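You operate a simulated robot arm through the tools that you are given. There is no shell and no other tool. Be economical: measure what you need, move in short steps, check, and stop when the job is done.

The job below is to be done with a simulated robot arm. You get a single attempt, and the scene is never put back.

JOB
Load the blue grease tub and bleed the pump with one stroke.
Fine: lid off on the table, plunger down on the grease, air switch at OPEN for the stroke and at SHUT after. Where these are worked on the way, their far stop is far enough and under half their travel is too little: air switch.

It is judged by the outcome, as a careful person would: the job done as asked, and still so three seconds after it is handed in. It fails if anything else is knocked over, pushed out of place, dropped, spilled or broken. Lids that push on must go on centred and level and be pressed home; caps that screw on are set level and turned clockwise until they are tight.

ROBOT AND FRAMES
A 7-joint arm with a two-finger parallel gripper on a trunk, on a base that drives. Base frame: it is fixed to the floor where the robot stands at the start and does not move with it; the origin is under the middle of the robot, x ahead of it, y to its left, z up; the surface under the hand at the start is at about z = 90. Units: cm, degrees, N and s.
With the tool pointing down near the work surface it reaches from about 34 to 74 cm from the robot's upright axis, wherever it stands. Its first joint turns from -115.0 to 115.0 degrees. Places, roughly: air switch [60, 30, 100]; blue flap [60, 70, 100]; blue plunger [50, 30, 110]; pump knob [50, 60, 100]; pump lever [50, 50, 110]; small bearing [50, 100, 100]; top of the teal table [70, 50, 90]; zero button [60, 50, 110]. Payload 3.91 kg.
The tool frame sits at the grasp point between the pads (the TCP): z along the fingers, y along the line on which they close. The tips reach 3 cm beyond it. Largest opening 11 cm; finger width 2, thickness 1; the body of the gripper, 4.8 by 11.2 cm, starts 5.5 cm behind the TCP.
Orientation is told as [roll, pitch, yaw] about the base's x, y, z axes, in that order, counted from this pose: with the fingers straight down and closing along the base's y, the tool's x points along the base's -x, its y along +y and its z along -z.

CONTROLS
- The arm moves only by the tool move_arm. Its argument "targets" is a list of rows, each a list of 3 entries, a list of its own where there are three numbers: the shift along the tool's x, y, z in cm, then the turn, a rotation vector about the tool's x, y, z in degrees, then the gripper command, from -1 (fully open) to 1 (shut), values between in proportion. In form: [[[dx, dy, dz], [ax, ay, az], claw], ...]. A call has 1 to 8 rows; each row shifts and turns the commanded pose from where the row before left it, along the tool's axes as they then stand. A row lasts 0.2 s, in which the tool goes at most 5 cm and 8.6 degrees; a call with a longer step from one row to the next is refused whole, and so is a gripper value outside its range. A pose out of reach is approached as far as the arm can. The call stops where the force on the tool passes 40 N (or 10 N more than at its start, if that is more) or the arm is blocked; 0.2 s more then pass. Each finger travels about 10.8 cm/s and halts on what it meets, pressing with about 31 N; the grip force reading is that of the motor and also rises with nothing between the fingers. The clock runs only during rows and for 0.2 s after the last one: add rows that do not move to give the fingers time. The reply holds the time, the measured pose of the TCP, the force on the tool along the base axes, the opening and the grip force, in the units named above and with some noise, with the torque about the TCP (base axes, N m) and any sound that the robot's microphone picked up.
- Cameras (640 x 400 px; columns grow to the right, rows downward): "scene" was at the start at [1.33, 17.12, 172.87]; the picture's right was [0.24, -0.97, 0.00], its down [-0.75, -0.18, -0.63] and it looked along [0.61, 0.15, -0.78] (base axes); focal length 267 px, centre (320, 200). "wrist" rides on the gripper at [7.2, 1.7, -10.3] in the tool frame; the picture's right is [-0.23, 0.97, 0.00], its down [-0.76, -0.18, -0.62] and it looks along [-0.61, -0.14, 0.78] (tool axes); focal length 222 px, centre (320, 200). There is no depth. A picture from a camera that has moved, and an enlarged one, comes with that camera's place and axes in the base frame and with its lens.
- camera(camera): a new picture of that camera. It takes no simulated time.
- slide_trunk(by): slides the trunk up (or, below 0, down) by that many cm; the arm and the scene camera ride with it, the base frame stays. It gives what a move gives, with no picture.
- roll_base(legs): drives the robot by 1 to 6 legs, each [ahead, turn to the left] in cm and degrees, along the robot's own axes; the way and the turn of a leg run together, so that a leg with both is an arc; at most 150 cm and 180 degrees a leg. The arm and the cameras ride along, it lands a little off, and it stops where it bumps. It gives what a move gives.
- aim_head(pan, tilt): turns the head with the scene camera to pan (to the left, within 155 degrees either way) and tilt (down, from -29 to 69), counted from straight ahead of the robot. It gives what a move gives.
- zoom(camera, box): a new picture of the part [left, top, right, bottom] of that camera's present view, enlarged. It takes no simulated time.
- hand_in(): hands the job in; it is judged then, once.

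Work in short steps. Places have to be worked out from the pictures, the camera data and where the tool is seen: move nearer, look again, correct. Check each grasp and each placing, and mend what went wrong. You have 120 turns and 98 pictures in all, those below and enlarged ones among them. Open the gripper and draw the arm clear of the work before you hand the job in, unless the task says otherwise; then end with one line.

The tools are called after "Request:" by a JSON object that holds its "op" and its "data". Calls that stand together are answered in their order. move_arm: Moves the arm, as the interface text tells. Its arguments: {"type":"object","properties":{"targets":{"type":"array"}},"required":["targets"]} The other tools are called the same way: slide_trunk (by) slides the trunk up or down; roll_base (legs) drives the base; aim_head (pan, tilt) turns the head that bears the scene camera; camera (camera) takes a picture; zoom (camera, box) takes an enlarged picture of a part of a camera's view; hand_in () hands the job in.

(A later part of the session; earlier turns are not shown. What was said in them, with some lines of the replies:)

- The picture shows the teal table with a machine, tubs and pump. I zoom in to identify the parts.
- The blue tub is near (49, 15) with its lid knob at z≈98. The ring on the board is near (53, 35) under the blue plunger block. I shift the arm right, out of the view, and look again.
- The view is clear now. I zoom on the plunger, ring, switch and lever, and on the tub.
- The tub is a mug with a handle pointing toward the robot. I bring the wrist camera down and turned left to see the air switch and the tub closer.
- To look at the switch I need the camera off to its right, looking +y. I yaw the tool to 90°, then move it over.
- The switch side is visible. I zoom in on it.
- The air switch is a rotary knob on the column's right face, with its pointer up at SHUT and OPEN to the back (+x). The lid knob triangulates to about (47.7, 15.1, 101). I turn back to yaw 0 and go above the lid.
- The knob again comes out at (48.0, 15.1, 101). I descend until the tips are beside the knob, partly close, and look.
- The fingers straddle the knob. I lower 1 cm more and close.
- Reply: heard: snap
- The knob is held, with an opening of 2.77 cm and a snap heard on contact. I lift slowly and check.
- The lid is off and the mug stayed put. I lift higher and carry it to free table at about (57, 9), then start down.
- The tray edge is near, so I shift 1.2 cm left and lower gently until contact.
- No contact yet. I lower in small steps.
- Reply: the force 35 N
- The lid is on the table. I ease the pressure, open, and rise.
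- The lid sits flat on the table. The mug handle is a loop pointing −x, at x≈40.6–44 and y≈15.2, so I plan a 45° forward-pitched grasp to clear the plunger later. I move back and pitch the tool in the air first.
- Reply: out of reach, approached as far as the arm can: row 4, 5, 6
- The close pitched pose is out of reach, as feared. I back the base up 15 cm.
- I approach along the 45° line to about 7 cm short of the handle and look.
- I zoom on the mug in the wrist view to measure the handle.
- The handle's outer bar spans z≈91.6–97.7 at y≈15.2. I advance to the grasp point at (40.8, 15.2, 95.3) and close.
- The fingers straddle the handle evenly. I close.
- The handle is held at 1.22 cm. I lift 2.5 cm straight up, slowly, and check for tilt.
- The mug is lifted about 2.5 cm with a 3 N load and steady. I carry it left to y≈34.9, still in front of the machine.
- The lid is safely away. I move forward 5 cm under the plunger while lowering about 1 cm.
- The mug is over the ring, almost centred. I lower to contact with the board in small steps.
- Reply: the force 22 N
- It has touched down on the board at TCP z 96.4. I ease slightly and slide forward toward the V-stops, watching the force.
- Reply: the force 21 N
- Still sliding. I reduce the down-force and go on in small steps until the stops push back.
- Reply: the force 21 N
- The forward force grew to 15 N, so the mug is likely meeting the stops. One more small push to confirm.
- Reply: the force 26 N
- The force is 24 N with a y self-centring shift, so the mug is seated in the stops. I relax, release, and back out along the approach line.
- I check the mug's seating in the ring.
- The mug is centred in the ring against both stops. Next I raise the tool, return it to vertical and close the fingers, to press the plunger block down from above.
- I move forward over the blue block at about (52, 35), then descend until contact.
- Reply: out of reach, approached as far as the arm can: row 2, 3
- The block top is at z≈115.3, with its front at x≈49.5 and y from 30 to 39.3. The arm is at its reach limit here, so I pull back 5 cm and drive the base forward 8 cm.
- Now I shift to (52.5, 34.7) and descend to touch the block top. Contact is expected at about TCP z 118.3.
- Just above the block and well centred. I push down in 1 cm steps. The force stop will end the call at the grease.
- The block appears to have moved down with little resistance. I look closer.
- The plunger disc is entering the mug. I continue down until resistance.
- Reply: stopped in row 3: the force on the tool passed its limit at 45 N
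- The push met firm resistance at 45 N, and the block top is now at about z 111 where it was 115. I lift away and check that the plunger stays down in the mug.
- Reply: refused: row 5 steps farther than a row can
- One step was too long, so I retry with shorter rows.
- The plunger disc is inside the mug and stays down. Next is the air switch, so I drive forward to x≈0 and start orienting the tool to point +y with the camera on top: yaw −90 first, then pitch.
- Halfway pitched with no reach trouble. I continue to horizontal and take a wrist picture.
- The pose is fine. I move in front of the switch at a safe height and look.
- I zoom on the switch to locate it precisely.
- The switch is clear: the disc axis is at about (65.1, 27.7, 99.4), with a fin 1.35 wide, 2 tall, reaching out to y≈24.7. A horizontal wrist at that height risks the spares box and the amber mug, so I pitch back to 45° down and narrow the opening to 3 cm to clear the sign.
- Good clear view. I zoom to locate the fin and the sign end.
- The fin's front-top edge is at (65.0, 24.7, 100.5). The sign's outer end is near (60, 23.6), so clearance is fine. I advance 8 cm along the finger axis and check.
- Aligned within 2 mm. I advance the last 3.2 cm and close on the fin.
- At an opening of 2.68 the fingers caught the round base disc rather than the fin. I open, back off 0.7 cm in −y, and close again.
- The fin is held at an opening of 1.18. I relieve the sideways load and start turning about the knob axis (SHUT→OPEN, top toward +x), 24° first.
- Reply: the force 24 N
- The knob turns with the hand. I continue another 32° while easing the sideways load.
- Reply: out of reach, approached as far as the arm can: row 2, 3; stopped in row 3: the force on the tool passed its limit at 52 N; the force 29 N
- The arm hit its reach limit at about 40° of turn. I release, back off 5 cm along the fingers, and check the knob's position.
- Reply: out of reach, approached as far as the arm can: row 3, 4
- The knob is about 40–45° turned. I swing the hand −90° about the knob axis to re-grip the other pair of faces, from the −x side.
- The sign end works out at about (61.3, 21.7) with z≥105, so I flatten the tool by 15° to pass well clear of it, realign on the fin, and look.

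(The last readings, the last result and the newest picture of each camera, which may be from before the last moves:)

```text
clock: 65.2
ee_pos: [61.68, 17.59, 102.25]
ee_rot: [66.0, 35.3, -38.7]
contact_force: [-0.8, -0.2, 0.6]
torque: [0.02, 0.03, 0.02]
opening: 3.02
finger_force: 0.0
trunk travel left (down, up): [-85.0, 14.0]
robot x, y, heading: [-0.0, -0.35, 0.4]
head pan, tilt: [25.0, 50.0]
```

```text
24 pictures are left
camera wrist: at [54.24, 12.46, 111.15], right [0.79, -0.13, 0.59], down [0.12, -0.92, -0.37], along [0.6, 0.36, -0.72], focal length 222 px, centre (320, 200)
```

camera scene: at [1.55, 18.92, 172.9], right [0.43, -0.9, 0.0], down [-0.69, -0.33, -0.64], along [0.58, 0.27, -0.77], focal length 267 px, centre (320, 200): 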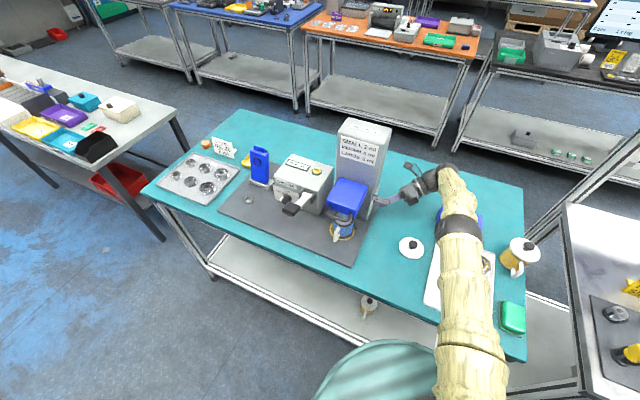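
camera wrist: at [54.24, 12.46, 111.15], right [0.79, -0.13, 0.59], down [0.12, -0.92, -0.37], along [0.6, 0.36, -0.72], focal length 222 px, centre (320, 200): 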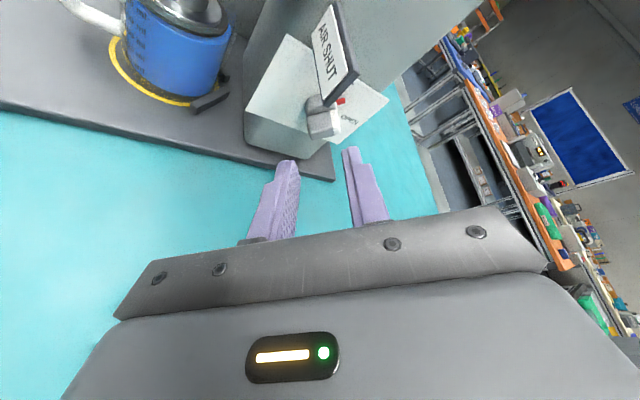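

Request:
{"op": "zoom", "data": {"camera": "wrist", "box": [240, 70, 400, 200]}}

```text
3.08 times, centred on (320, 135) of wrist
camera zoom: at [54.24, 12.46, 111.15], right [0.79, -0.13, 0.59], down [0.12, -0.92, -0.37], along [0.6, 0.36, -0.72], focal length 684 px, centre (320, 400)
```

zoom: 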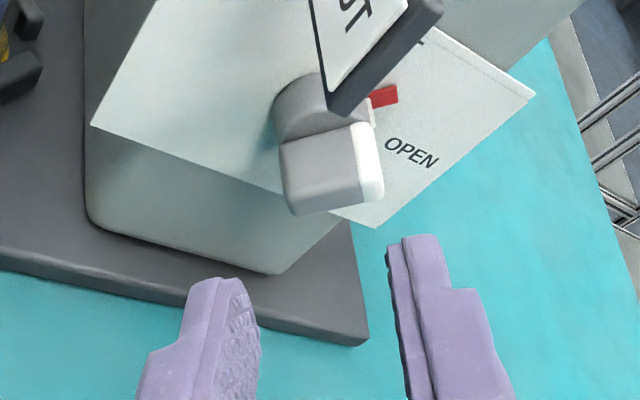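

The fin sits between the open fingers from this side. I correct by +0.25 cm (tool y) and +0.5 cm (tool x), advance, and close.

Request:
{"op": "move_arm", "data": {"targets": [[[0.5, 0.27, 1], [0, 0, 0], 0.38], [[0, 0, 2], [0, 0, 0], 0.38], [[0, 0, 1.5], [0, 0, 0], 0.38], [[0, 0, 1.1], [0, 0, 0], 0.38], [[0, 0, 0], [0, 0, 0], 1], [[0, 0, 0], [0, 0, 0], 1], [[0, 0, 0], [0, 0, 0], 1]]}}

Request:
{"op": "zoom", "data": {"camera": "wrist", "box": [240, 70, 400, 200]}}

```text
clock: 66.8
ee_pos: [63.79, 22.67, 100.85]
ee_rot: [66.2, 35.2, -38.8]
contact_force: [14.5, 0.5, 19.0]
torque: [-0.14, -0.38, 0.01]
opening: 2.68
finger_force: 45.1
trunk travel left (down, up): [-85.0, 14.0]
robot x, y, heading: [0.45, 0.28, 0.5]
head pan, tilt: [25.0, 50.0]
```

```text
3.08 times, centred on (320, 135) of wrist
camera zoom: at [56.34, 17.45, 109.84], right [0.79, -0.13, 0.6], down [0.12, -0.92, -0.37], along [0.6, 0.37, -0.71], focal length 684 px, centre (320, 400)
```

zoom: 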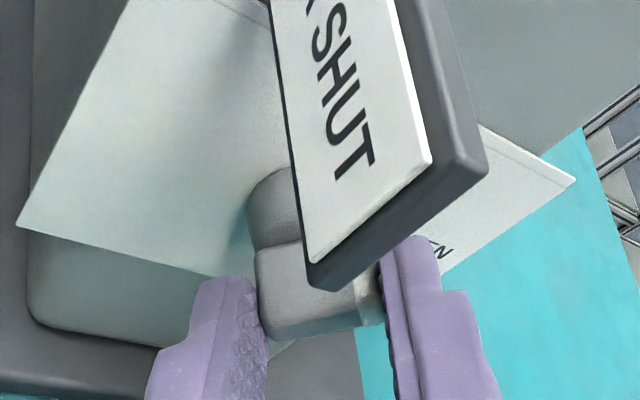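

The fin is gripped end to end at 2.68 and clear of the sign. I relieve the side load and turn on toward OPEN.

Request:
{"op": "move_arm", "data": {"targets": [[[0, 0.25, 0], [0, 0, 0], 1], [[0, 0.22, 0], [4, 0, 6.9], 1], [[0, 0.22, 0], [4, 0, 6.9], 1], [[0, 0.22, 0], [4, 0, 6.9], 1]]}}

Request:
{"op": "zoom", "data": {"camera": "wrist", "box": [240, 70, 400, 200]}}

```text
clock: 67.8
ee_pos: [64.39, 22.53, 101.35]
ee_rot: [41.9, 52.2, -55.5]
contact_force: [-0.6, -5.9, 2.5]
torque: [-1.4, -0.02, 0.17]
opening: 2.69
finger_force: 45.1
trunk travel left (down, up): [-85.0, 14.0]
robot x, y, heading: [0.28, -0.42, 0.5]
head pan, tilt: [25.0, 50.0]
```

```text
3.08 times, centred on (320, 135) of wrist
camera zoom: at [61.15, 17.37, 112.49], right [0.97, -0.13, 0.22], down [-0.04, -0.92, -0.39], along [0.25, 0.37, -0.89], focal length 684 px, centre (320, 400)
```

zoom: 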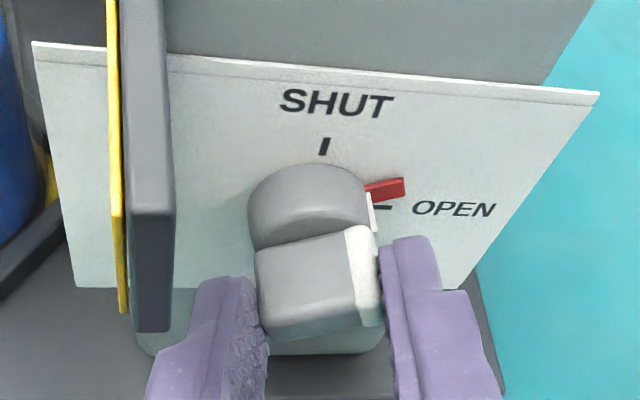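

The pointer is nearly at OPEN and the sign has changed colour. I continue about 24° to the stop.

Request:
{"op": "move_arm", "data": {"targets": [[[0, 0.2, 0], [4, 0, 6.9], 1], [[0, 0.2, 0], [4, 0, 6.9], 1], [[0, 0.2, 0], [4, 0, 6.9], 1]]}}

Request:
{"op": "zoom", "data": {"camera": "wrist", "box": [240, 70, 400, 200]}}

```text
clock: 68.5
ee_pos: [64.84, 22.7, 101.45]
ee_rot: [0.4, 60.0, -90.5]
contact_force: [-4.8, -7.3, -8.4]
torque: [-1.35, -0.14, 0.66]
opening: 2.68
finger_force: 45.0
trunk travel left (down, up): [-85.0, 14.0]
robot x, y, heading: [0.22, 0.29, 0.3]
head pan, tilt: [25.0, 50.0]
```

```text
3.08 times, centred on (320, 135) of wrist
camera zoom: at [66.55, 17.3, 112.95], right [0.97, -0.13, -0.19], down [-0.19, -0.92, -0.35], along [-0.13, 0.38, -0.92], focal length 684 px, centre (320, 400)
```

zoom: 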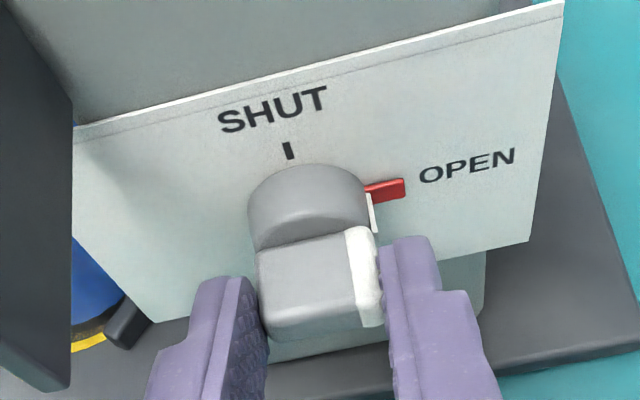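

The pointer is at OPEN. I release, back away along the fingers, and rise clear while straightening the tool.

Request:
{"op": "move_arm", "data": {"targets": [[[0, 0, 0], [0, 0, 0], 0.4], [[0, 0, 0], [0, 0, 0], 0.35], [[0, 0, -3], [0, 0, 0], 0.35], [[0, 0, -4], [0, 0, 0], 0.35], [[3, 0, -2], [0, 0, 0], 0.35], [[4, 0, -2], [0, 0, 0], 1], [[4, 0, -2], [0, 0, 0], 1], [[4, 0, -2], [0, 0, 0], 1]]}}

Request:
{"op": "move_arm", "data": {"targets": [[[0, 0, 0], [0, -7.5, 0], 1], [[0, 0, 0], [0, -7.5, 0], 1], [[0, 0, 0], [0, -7.5, 0], 1], [[0, 0, 0], [0, -7.5, 0], 1], [[0, 0, 0], [0, -7.5, 0], 1], [[0, 0, 0], [0, -7.5, 0], 1], [[0, 0, 0], [0, -7.5, 0], 1], [[0, 0, 0], [0, -7.5, 0], 1]]}}

Request:
{"op": "zoom", "data": {"camera": "scene", "box": [250, 110, 430, 240]}}

```text
clock: 70.3
ee_pos: [64.58, 17.29, 122.13]
ee_rot: [0.7, 60.1, -90.3]
contact_force: [-0.2, 0.7, -0.1]
torque: [0.0, 0.05, 0.0]
opening: 0.0
finger_force: 31.3
trunk travel left (down, up): [-85.0, 14.0]
robot x, y, heading: [0.2, 0.14, 0.2]
head pan, tilt: [25.0, 50.0]
```

```text
clock: 72.2
ee_pos: [64.87, 17.26, 122.1]
ee_rot: [0.3, -0.1, -90.9]
contact_force: [-0.2, 0.0, 0.2]
torque: [-0.03, -0.02, 0.01]
opening: 0.03
finger_force: 30.8
trunk travel left (down, up): [-85.0, 14.0]
robot x, y, heading: [-0.05, -0.04, 0.3]
head pan, tilt: [25.0, 50.0]
```

```text
3.08 times, centred on (340, 175) of scene
camera zoom: at [0.98, 18.73, 172.97], right [0.43, -0.9, 0.0], down [-0.69, -0.33, -0.64], along [0.58, 0.27, -0.77], focal length 820 px, centre (258, 277)
```

zoom: 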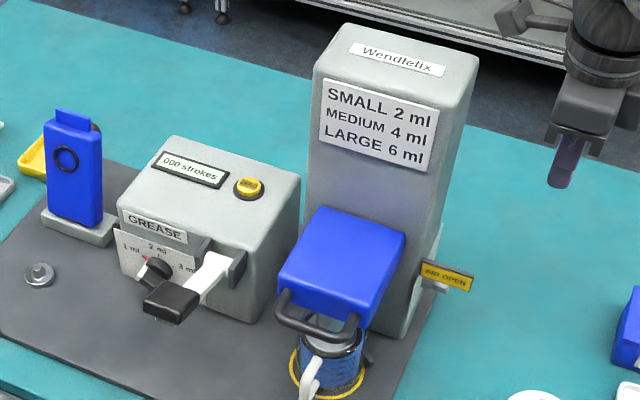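

The sign now reads AIR OPEN. The lever handle triangulates to (42.7, 47, 110). I move in front of the machine and above the handle with closed fingers.

Request:
{"op": "move_arm", "data": {"targets": [[[0, -4.5, 0], [0, 0, 0], 1], [[0, -4.5, 0], [0, 0, 0], 1], [[0, -4.5, 0], [0, 0, 0], 1], [[0, -4.5, 0], [0, 0, 0], 1], [[0, -3.4, 0], [0, 0, 0], 1]]}}

Request:
{"op": "move_arm", "data": {"targets": [[[4.9, 0, 0], [0, 0, 0], 1], [[4.9, 0, 0], [0, 0, 0], 1], [[4.9, 0, 0], [0, 0, 0], 1], [[4.9, 0, 0], [0, 0, 0], 1], [[4.9, 0, 0], [0, 0, 0], 1], [[4.9, 0, 0], [0, 0, 0], 1]]}}

Request:
{"op": "camera", "data": {"camera": "wrist"}}

Request:
{"op": "zoom", "data": {"camera": "scene", "box": [220, 120, 400, 240]}}

```text
clock: 73.3
ee_pos: [43.51, 17.72, 122.01]
ee_rot: [0.4, 0.1, -91.0]
contact_force: [-1.1, 0.1, -0.3]
torque: [-0.03, 0.0, 0.01]
opening: 0.0
finger_force: 30.8
trunk travel left (down, up): [-85.0, 14.0]
robot x, y, heading: [0.19, -0.09, 0.1]
head pan, tilt: [25.0, 50.0]
```

```text
clock: 74.8
ee_pos: [43.94, 47.06, 121.9]
ee_rot: [0.4, 0.0, -90.9]
contact_force: [0.1, 1.2, -0.6]
torque: [0.0, -0.02, 0.0]
opening: 0.0
finger_force: 31.2
trunk travel left (down, up): [-85.0, 14.0]
robot x, y, heading: [0.04, 0.18, 0.1]
head pan, tilt: [25.0, 50.0]
```

```text
18 pictures are left
camera wrist: at [45.76, 54.32, 132.36], right [0.97, -0.24, 0.01], down [-0.19, -0.76, 0.62], along [-0.15, -0.6, -0.78], focal length 222 px, centre (320, 200)
```

wrist: 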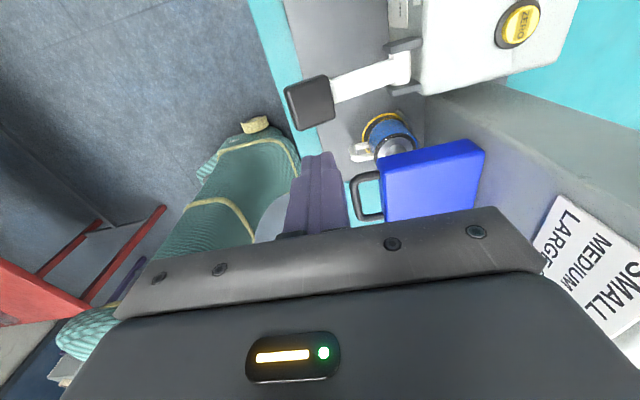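

```text
3.33 times, centred on (310, 180) of scene
camera zoom: at [1.01, 18.81, 172.96], right [0.43, -0.9, 0.0], down [-0.69, -0.33, -0.64], along [0.58, 0.27, -0.77], focal length 889 px, centre (353, 267)
```

zoom: 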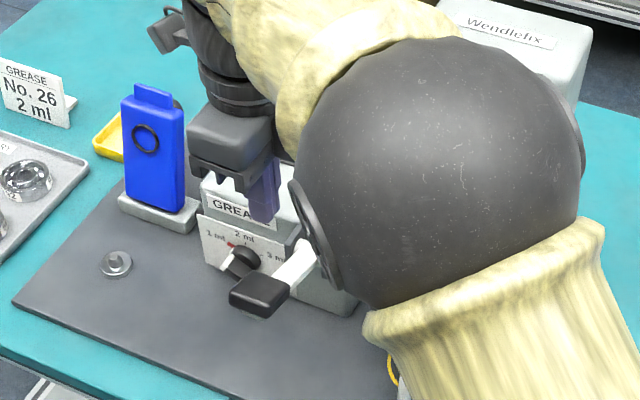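

The handle centre is near (43.1, 48.2), with its top at about z 107–110. I shift over it and descend.

Request:
{"op": "move_arm", "data": {"targets": [[[1.1, -0.8, 3], [0, 0, 0], 1], [[0, 0, 3], [0, 0, 0], 1], [[0, 0, 1.5], [0, 0, 0], 1], [[0, 0, 0], [0, 0, 0], 1]]}}

Request:
{"op": "camera", "data": {"camera": "wrist"}}

```text
clock: 75.8
ee_pos: [43.26, 48.17, 114.6]
ee_rot: [0.4, 0.0, -91.0]
contact_force: [0.6, -0.7, 0.9]
torque: [-0.03, 0.02, -0.06]
opening: 0.0
finger_force: 31.3
trunk travel left (down, up): [-85.0, 14.0]
robot x, y, heading: [0.13, 0.04, 0.3]
head pan, tilt: [25.0, 50.0]
```

```text
16 pictures are left
camera wrist: at [45.02, 55.33, 124.94], right [0.97, -0.24, 0.01], down [-0.19, -0.76, 0.62], along [-0.15, -0.6, -0.78], focal length 222 px, centre (320, 200)
```

wrist: 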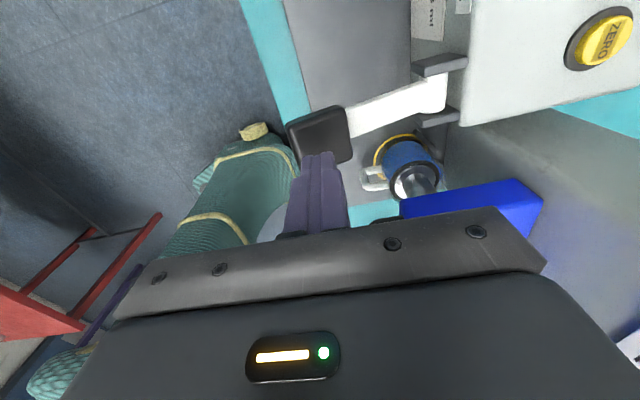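

The fingertips are centred over the handle. I press down, watching force and sound.

Request:
{"op": "move_arm", "data": {"targets": [[[0, 0, 1], [0, 0, 0], 1], [[0, 0, 1], [0, 0, 0], 1], [[0, 0, 1], [0, 0, 0], 1], [[0, 0, 1], [0, 0, 0], 1], [[0, 0, 1], [0, 0, 0], 1], [[0, 0, 1], [0, 0, 0], 1]]}}

Request:
{"op": "camera", "data": {"camera": "wrist"}}

```text
clock: 77.2
ee_pos: [43.0, 48.05, 108.61]
ee_rot: [0.5, 0.2, -90.9]
contact_force: [-10.3, 0.8, 12.1]
torque: [0.03, 0.18, 0.02]
opening: 0.02
finger_force: 30.8
trunk travel left (down, up): [-85.0, 14.0]
robot x, y, heading: [-0.19, 0.04, 0.4]
head pan, tilt: [25.0, 50.0]
```

```text
15 pictures are left
camera wrist: at [44.78, 55.28, 119.05], right [0.97, -0.24, 0.01], down [-0.19, -0.76, 0.62], along [-0.14, -0.6, -0.79], focal length 222 px, centre (320, 200)
```

wrist: 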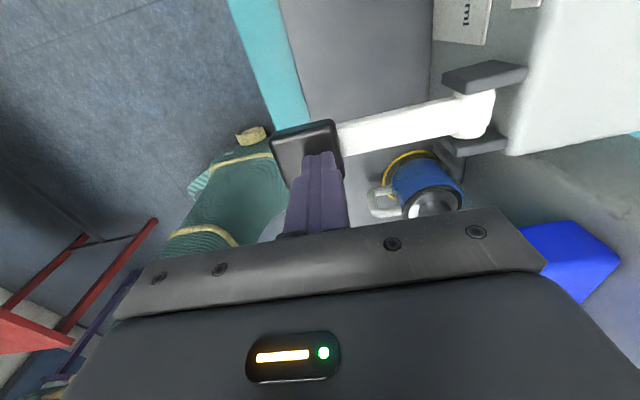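

The lever is moving, with 12 N resistance. I continue down.

Request:
{"op": "move_arm", "data": {"targets": [[[0, 0, 1], [0, 0, 0], 1], [[0, 0, 1], [0, 0, 0], 1], [[0, 0, 1], [0, 0, 0], 1], [[0, 0, 1], [0, 0, 0], 1]]}}

Request:
{"op": "camera", "data": {"camera": "wrist"}}

```text
clock: 78.1
ee_pos: [42.72, 48.19, 105.81]
ee_rot: [0.4, 0.4, -91.0]
contact_force: [-14.7, -11.7, 21.4]
torque: [-0.35, 0.24, -0.12]
opening: 0.02
finger_force: 30.7
trunk travel left (down, up): [-85.0, 14.0]
robot x, y, heading: [0.22, -0.14, 0.5]
head pan, tilt: [25.0, 50.0]
stopped in row 4: the force on the tool passed its limit at 43 N (the readings are from after the stop); the commanded pose is now the measured one
```

```text
14 pictures are left
camera wrist: at [44.66, 55.25, 116.22], right [0.97, -0.24, 0.01], down [-0.19, -0.76, 0.62], along [-0.15, -0.6, -0.79], focal length 222 px, centre (320, 200)
```

wrist: 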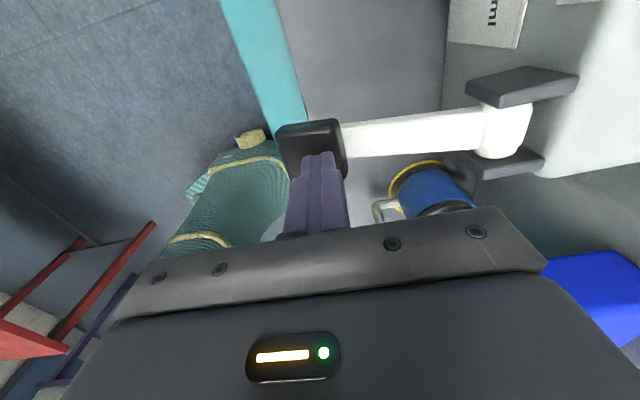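

Stopped at 43 N with a drag of −15 N in x. I ease toward −x and press again, to see whether the lever is at its stop.

Request:
{"op": "move_arm", "data": {"targets": [[[-0.2, -0.3, 0], [0, 0, 0], 1], [[0, -0.1, 0.4], [0, 0, 0], 1], [[0, 0, 0.4], [0, 0, 0], 1], [[0, 0, 0.4], [0, 0, 0], 1], [[0, 0, 0.4], [0, 0, 0], 1]]}}

Request:
{"op": "zoom", "data": {"camera": "scene", "box": [240, 130, 370, 240]}}

```text
clock: 78.7
ee_pos: [42.83, 48.17, 105.88]
ee_rot: [0.9, 0.9, -90.9]
contact_force: [-9.9, -10.6, 19.5]
torque: [-0.38, 0.11, -0.11]
opening: 0.0
finger_force: 30.8
trunk travel left (down, up): [-85.0, 14.0]
robot x, y, heading: [0.04, -0.09, 0.0]
head pan, tilt: [25.0, 50.0]
stopped in row 3: the force on the tool passed its limit at 43 N (the readings are from after the stop); the commanded pose is now the measured one
```

```text
3.64 times, centred on (305, 185) of scene
camera zoom: at [0.57, 18.21, 173.02], right [0.43, -0.9, 0.0], down [-0.69, -0.33, -0.65], along [0.58, 0.28, -0.76], focal length 970 px, centre (374, 254)
```

zoom: 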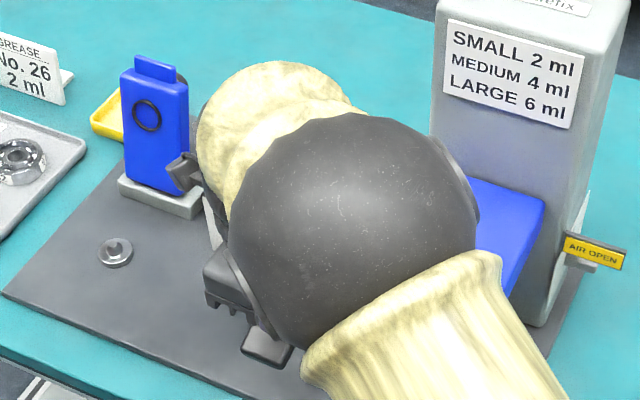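

The height did not change under 43 N, so the lever seems to be at its stop. I lift off and read the counter and lever.

Request:
{"op": "move_arm", "data": {"targets": [[[0, 0, -2], [0, 0, 0], 1], [[0, 0, -4], [0, 0, 0], 1], [[0, 0, -4], [0, 0, 0], 1], [[-2, -4, -1], [0, 0, 0], 1], [[-4, -2, 0], [0, 0, 0], 1], [[-4.9, 0, 0], [0, 0, 0], 1], [[-4.9, 0, 0], [0, 0, 0], 1], [[-4.9, 0, 0], [0, 0, 0], 1]]}}

Request:
{"op": "zoom", "data": {"camera": "scene", "box": [260, 140, 390, 240]}}

```text
clock: 80.5
ee_pos: [36.58, 27.5, 115.99]
ee_rot: [0.9, 0.9, -90.8]
contact_force: [1.0, 0.0, -0.6]
torque: [0.03, 0.0, 0.02]
opening: 0.02
finger_force: 30.9
trunk travel left (down, up): [-85.0, 14.0]
robot x, y, heading: [0.51, 0.08, 0.2]
head pan, tilt: [25.0, 50.0]
```

```text
4.00 times, centred on (325, 190) of scene
camera zoom: at [0.96, 18.44, 173.01], right [0.43, -0.9, 0.0], down [-0.69, -0.33, -0.64], along [0.58, 0.28, -0.77], focal length 1066 px, centre (300, 240)
```

zoom: 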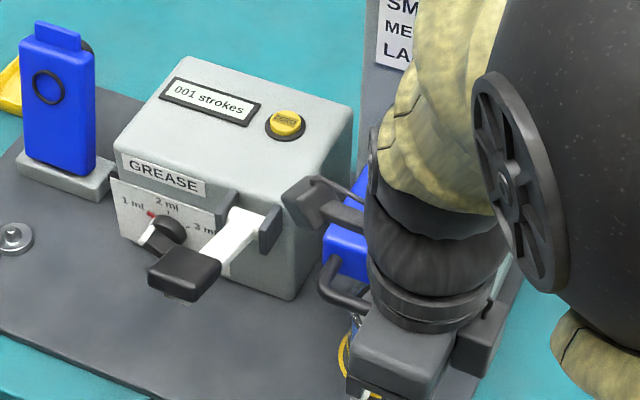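

The counter reads 001 and the lever is back up. Now the switch goes back to SHUT, so I return to the switch side by the same route.

Request:
{"op": "move_arm", "data": {"targets": [[[-3.5, 0, -3], [0, 0, 0], 1], [[-3.5, 0, -3], [0, 0, 0], 1], [[-3.9, 0, 0], [0, 0, 0], 1], [[0, 4.7, 0], [0, 0, 0], 1], [[0, 4.7, 0], [0, 0, 0], 1], [[0, 4.7, 0], [0, 0, 0], 1], [[0, 4.7, 0], [0, 0, 0], 1], [[0, 4.7, 0], [0, 0, 0], 1]]}}

Request:
{"op": "move_arm", "data": {"targets": [[[0, 4.3, 0], [0, 0, 0], 0.4], [[0, 0, 0], [0, 8.5, 0], 0.4], [[0, 0, 0], [0, 8.5, 0], 0.4], [[0, 0, 0], [0, 8.5, 0], 0.4], [[0, 0, 0], [0, 8.5, 0], 0.4], [[0, 0, 0], [0, 8.5, 0], 0.4], [[0, 0, 0], [0, 8.5, 0], 0.4], [[0, 0, 0], [0, 8.3, 0], 0.4]]}}

```text
clock: 82.3
ee_pos: [59.93, 16.13, 122.09]
ee_rot: [0.8, 0.9, -90.9]
contact_force: [-0.3, -0.2, -0.6]
torque: [0.0, 0.0, 0.02]
opening: 0.01
finger_force: 31.4
trunk travel left (down, up): [-85.0, 14.0]
robot x, y, heading: [0.25, -0.25, 0.4]
head pan, tilt: [25.0, 50.0]
```

```text
clock: 84.1
ee_pos: [64.24, 16.13, 122.3]
ee_rot: [1.8, 60.3, -89.3]
contact_force: [0.1, 0.1, -0.7]
torque: [0.02, -0.02, 0.01]
opening: 3.28
finger_force: 0.1
trunk travel left (down, up): [-85.0, 14.0]
robot x, y, heading: [0.32, -0.09, 0.1]
head pan, tilt: [25.0, 50.0]
```

I descend to the standoff point in front of the switch and look.

Request:
{"op": "move_arm", "data": {"targets": [[[-3.7, 0.15, 2.27], [0, 0, 0], 0.38], [[-3.7, 0.15, 2.27], [0, 0, 0], 0.38], [[-3.7, 0.15, 2.27], [0, 0, 0], 0.38], [[-3.6, 0.15, 2.27], [0, 0, 0], 0.38], [[0, 0, 0], [0, 0, 0], 0.38]]}}

Request:
{"op": "zoom", "data": {"camera": "wrist", "box": [240, 70, 400, 200]}}

```text
clock: 85.3
ee_pos: [64.88, 16.72, 105.23]
ee_rot: [1.8, 60.1, -89.3]
contact_force: [0.2, 0.1, -0.4]
torque: [0.0, -0.02, 0.02]
opening: 3.42
finger_force: 0.2
trunk travel left (down, up): [-85.0, 14.0]
robot x, y, heading: [-0.03, -0.11, 0.5]
head pan, tilt: [25.0, 50.0]
```

```text
3.08 times, centred on (320, 135) of wrist
camera zoom: at [66.4, 11.32, 116.66], right [0.97, -0.13, -0.18], down [-0.19, -0.92, -0.35], along [-0.12, 0.38, -0.92], focal length 684 px, centre (320, 400)
```

zoom: 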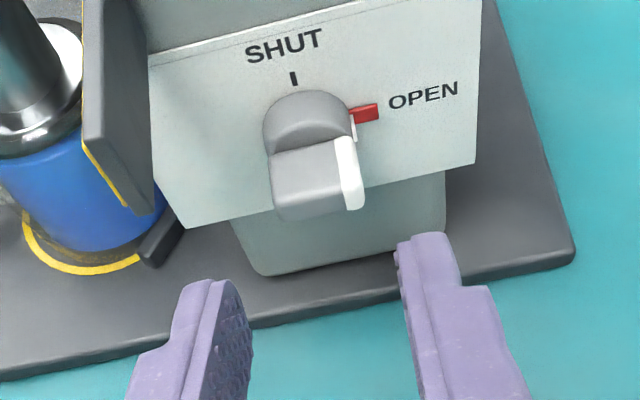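

Well aligned. I advance 6.9 cm and close on the fin.

Request:
{"op": "move_arm", "data": {"targets": [[[-0.2, 0, 3], [0, 0, 0], 0.38], [[-0.08, 0, 2.5], [0, 0, 0], 0.38], [[0, 0, 1.4], [0, 0, 0], 0.38], [[0, 0, 0], [0, 0, 0], 1], [[0, 0, 0], [0, 0, 0], 1], [[0, 0, 0], [0, 0, 0], 1]]}}

```text
clock: 86.7
ee_pos: [64.95, 22.54, 101.38]
ee_rot: [1.7, 60.1, -89.3]
contact_force: [-10.2, -1.5, -3.6]
torque: [0.01, 0.19, 0.84]
opening: 2.65
finger_force: 45.4
trunk travel left (down, up): [-85.0, 14.0]
robot x, y, heading: [0.48, -0.05, 0.4]
head pan, tilt: [25.0, 50.0]
```

Gripped at 2.65. I turn back toward SHUT, 32° first.

Request:
{"op": "move_arm", "data": {"targets": [[[0, -0.1, 0], [0, 0, 0], 1], [[0, -0.2, 0], [-4, 0, -6.9], 1], [[0, -0.2, 0], [-4, 0, -6.9], 1], [[0, -0.2, 0], [-4, 0, -6.9], 1], [[0, -0.2, 0], [-4, 0, -6.9], 1]]}}

Request:
{"op": "move_arm", "data": {"targets": [[[0, -0.2, 0], [-4, 0, -6.9], 1], [[0, -0.2, 0], [-4, 0, -6.9], 1], [[0, -0.2, 0], [-4, 0, -6.9], 1]]}}

Request:
{"op": "camera", "data": {"camera": "wrist"}}

```text
clock: 87.9
ee_pos: [64.2, 22.47, 101.21]
ee_rot: [52.4, 46.9, -47.6]
contact_force: [-13.2, -2.1, -5.9]
torque: [0.79, 0.2, 1.1]
opening: 2.7
finger_force: 45.4
trunk travel left (down, up): [-85.0, 14.0]
robot x, y, heading: [0.18, -0.04, 0.2]
head pan, tilt: [25.0, 50.0]
```

```text
clock: 88.7
ee_pos: [63.75, 22.57, 100.75]
ee_rot: [71.9, 28.3, -35.6]
contact_force: [-12.6, -3.2, -10.0]
torque: [0.33, 0.22, 1.34]
opening: 2.66
finger_force: 44.8
trunk travel left (down, up): [-85.0, 14.0]
robot x, y, heading: [-0.01, -0.11, 0.4]
head pan, tilt: [25.0, 50.0]
```

```text
10 pictures are left
camera wrist: at [55.04, 17.31, 108.48], right [0.7, -0.13, 0.71], down [0.18, -0.92, -0.34], along [0.7, 0.36, -0.62], focal length 222 px, centre (320, 200)
```

wrist: 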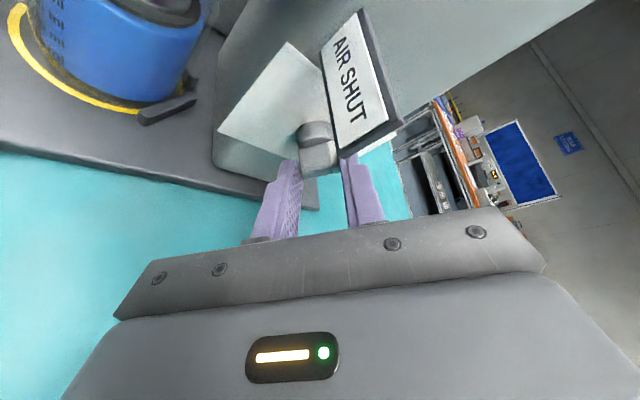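

About 34° remains and the sign reads AIR SHUT. I turn 16° more, staying high enough over the lid.

Request:
{"op": "move_arm", "data": {"targets": [[[0, -0.15, 0], [-4, 0, -6.9], 1], [[0, -0.15, 0], [-4, 0, -6.9], 1]]}}

Request:
{"op": "camera", "data": {"camera": "scene"}}

```text
clock: 89.3
ee_pos: [63.67, 22.6, 100.49]
ee_rot: [79.3, 15.1, -32.1]
contact_force: [-7.9, -0.6, -8.7]
torque: [0.18, 0.13, -0.57]
opening: 2.68
finger_force: 45.1
trunk travel left (down, up): [-85.0, 14.0]
robot x, y, heading: [0.1, 0.15, 0.3]
head pan, tilt: [25.0, 50.0]
stopped in row 2: the force on the tool passed its limit at 59 N (the readings are from after the stop); the commanded pose is now the measured one
```

```text
9 pictures are left
camera scene: at [0.91, 18.6, 173.0], right [0.43, -0.9, 0.0], down [-0.69, -0.33, -0.64], along [0.58, 0.27, -0.77], focal length 267 px, centre (320, 200)
```

scene: 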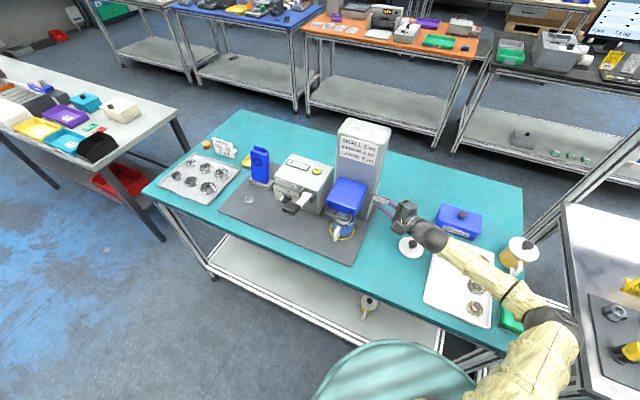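

A force spike stopped the turn. I zoom to see whether anything was touched.

Request:
{"op": "zoom", "data": {"camera": "scene", "box": [340, 170, 470, 270]}}

```text
4.00 times, centred on (405, 220) of scene
camera zoom: at [0.91, 18.6, 173.0], right [0.43, -0.9, 0.0], down [-0.69, -0.33, -0.64], along [0.58, 0.27, -0.77], focal length 1066 px, centre (-20, 120)
```

zoom: 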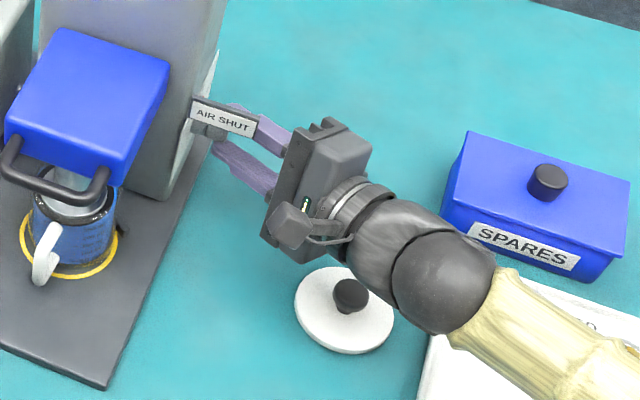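

The spike was probably a finger brushing by the sign. Nothing is displaced, and about 20° remains. I release, back off 6 cm, and swing the hand +85° to re-grip the fin's narrow faces.

Request:
{"op": "move_arm", "data": {"targets": [[[0, 0, 0], [0, 0, 0], 0.42], [[0, 0, 0], [0, 0, 0], 0.42], [[0, 0, -2], [0, 0, 0], 0.42], [[0, 0, -2], [0, 0, 0], 0.42], [[0, 0, -2], [0, 0, 0], 0.42], [[0, 0.5, 0], [3.85, 0, 6.67], 0.42], [[0, 0.56, 0], [3.85, 0, 6.67], 0.42], [[0, 0.56, 0], [3.85, 0, 6.67], 0.42]]}}

Request:
{"op": "move_arm", "data": {"targets": [[[0, 0.56, 0], [3.85, 0, 6.67], 0.42], [[0, 0.56, 0], [3.85, 0, 6.67], 0.42], [[0, 0.56, 0], [3.85, 0, 6.67], 0.42], [[0, 0.56, 0], [3.85, 0, 6.67], 0.42], [[0, 0.56, 0], [3.85, 0, 6.67], 0.42], [[0, 0.56, 0], [3.85, 0, 6.67], 0.42], [[0, 0.56, 0], [3.85, 0, 6.67], 0.42], [[0, 0.56, 0], [3.85, 0, 6.67], 0.42]]}}

Request:
{"op": "zoom", "data": {"camera": "wrist", "box": [220, 60, 420, 220]}}

```text
clock: 91.1
ee_pos: [61.4, 17.47, 102.95]
ee_rot: [64.6, 34.4, -38.9]
contact_force: [-0.8, 0.2, -0.5]
torque: [-0.01, 0.02, -0.02]
opening: 3.19
finger_force: 0.1
trunk travel left (down, up): [-85.0, 14.0]
robot x, y, heading: [0.0, 0.1, 0.2]
head pan, tilt: [25.0, 50.0]
```

```text
clock: 92.9
ee_pos: [65.62, 17.4, 104.51]
ee_rot: [-24.4, 56.3, -111.5]
contact_force: [0.7, -0.5, 0.4]
torque: [-0.01, -0.03, -0.07]
opening: 3.19
finger_force: 0.2
trunk travel left (down, up): [-85.0, 14.0]
robot x, y, heading: [0.14, 0.25, 0.4]
head pan, tilt: [25.0, 50.0]
```

```text
2.50 times, centred on (320, 140) of wrist
camera zoom: at [69.87, 12.29, 115.37], right [0.9, -0.13, -0.41], down [-0.26, -0.93, -0.28], along [-0.35, 0.36, -0.87], focal length 555 px, centre (320, 350)
```

zoom: 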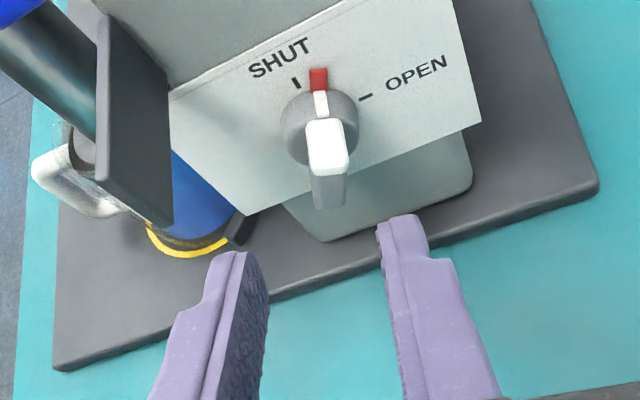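

The fin lies in line with the fingers, about 20° short of SHUT. I advance 6.1 cm and close.

Request:
{"op": "move_arm", "data": {"targets": [[[0, 0.15, 3], [0, 0, 0], 0.42], [[0, 0, 2], [0, 0, 0], 0.42], [[0, 0, 1], [0, 0, 0], 0.42], [[0, 0, 0], [0, 0, 0], 1], [[0, 0, 0], [0, 0, 0], 1], [[0, 0, 0], [0, 0, 0], 1]]}}

```text
clock: 94.3
ee_pos: [65.19, 22.53, 101.41]
ee_rot: [-24.2, 56.3, -111.3]
contact_force: [15.5, 2.4, 2.7]
torque: [-0.62, -0.24, 0.25]
opening: 1.19
finger_force: 45.2
trunk travel left (down, up): [-85.0, 14.0]
robot x, y, heading: [0.01, 0.28, 0.2]
head pan, tilt: [25.0, 50.0]
```

Gripped at 1.19, on the narrow faces. I turn the last ~20° to SHUT.

Request:
{"op": "move_arm", "data": {"targets": [[[0, 0, 0], [-4, 0, -6.9], 1], [[0, -0.2, 0], [-4, 0, -6.9], 1], [[0, -0.15, 0], [-2.5, 0, -4.3], 1]]}}

Request:
{"op": "zoom", "data": {"camera": "wrist", "box": [220, 60, 420, 220]}}

```text
clock: 95.1
ee_pos: [64.81, 22.57, 101.4]
ee_rot: [14.6, 57.8, -78.0]
contact_force: [10.9, 1.4, 0.0]
torque: [0.45, 1.15, -0.16]
opening: 1.45
finger_force: 45.1
trunk travel left (down, up): [-85.0, 14.0]
robot x, y, heading: [-0.15, 0.01, 0.3]
head pan, tilt: [25.0, 50.0]
```

```text
2.50 times, centred on (320, 140) of wrist
camera zoom: at [64.91, 17.51, 113.1], right [0.99, -0.12, -0.06], down [-0.14, -0.93, -0.35], along [-0.01, 0.35, -0.94], focal length 555 px, centre (320, 350)
```

zoom: 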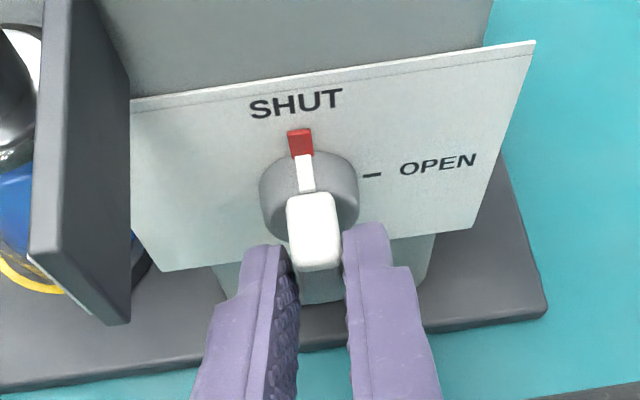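

The pointer is at SHUT against its stop. I release, back off along the fingers, and rise clear.

Request:
{"op": "move_arm", "data": {"targets": [[[0, 0, 0], [0, 0, 0], 0.5], [[0, 0, 0], [0, 0, 0], 0.4], [[0, 0, -3], [0, 0, 0], 0.4], [[0, 0, -4], [0, 0, 0], 0.4], [[3, 0, -2], [0, 0, 0], 0.2], [[4, 0, -2], [0, 0, 0], 0], [[4, 0, -2], [0, 0, 0], -0.5], [[3, 0, -3], [0, 0, 0], -1]]}}

Request:
{"op": "camera", "data": {"camera": "scene"}}

Request:
{"op": "zoom", "data": {"camera": "scene", "box": [260, 130, 420, 250]}}

```text
clock: 96.9
ee_pos: [61.84, 16.07, 121.6]
ee_rot: [14.7, 57.8, -77.9]
contact_force: [-0.2, 0.3, 0.2]
torque: [-0.02, 0.0, -0.02]
opening: 11.0
finger_force: 0.0
trunk travel left (down, up): [-85.0, 14.0]
robot x, y, heading: [0.09, 0.17, 0.2]
head pan, tilt: [25.0, 50.0]
```

```text
5 pictures are left
camera scene: at [0.82, 18.56, 172.99], right [0.43, -0.9, 0.0], down [-0.69, -0.33, -0.64], along [0.58, 0.27, -0.77], focal length 267 px, centre (320, 200)
```

scene: 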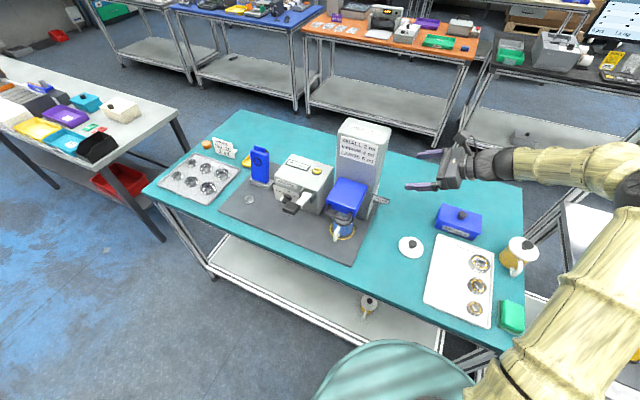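

```text
3.33 times, centred on (340, 190) of scene
camera zoom: at [0.82, 18.56, 172.99], right [0.43, -0.9, 0.0], down [-0.69, -0.33, -0.64], along [0.58, 0.27, -0.77], focal length 889 px, centre (253, 233)
```

zoom: 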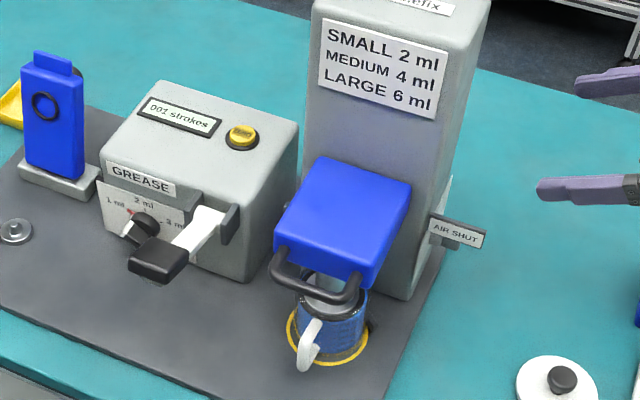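

Everything checks out: counter 001, AIR SHUT, plunger down in the tub, lid on the table, other objects in place, gripper open and clear. I hand in.

Request:
{"op": "hand_in", "data": {}}

```text
The job is handed in.
```

The blue tub is loaded with its lid off on the table and the plunger down on the grease. I gave the pump one stroke with the air switch at OPEN, the counter reads 001, and the switch is back at SHUT.
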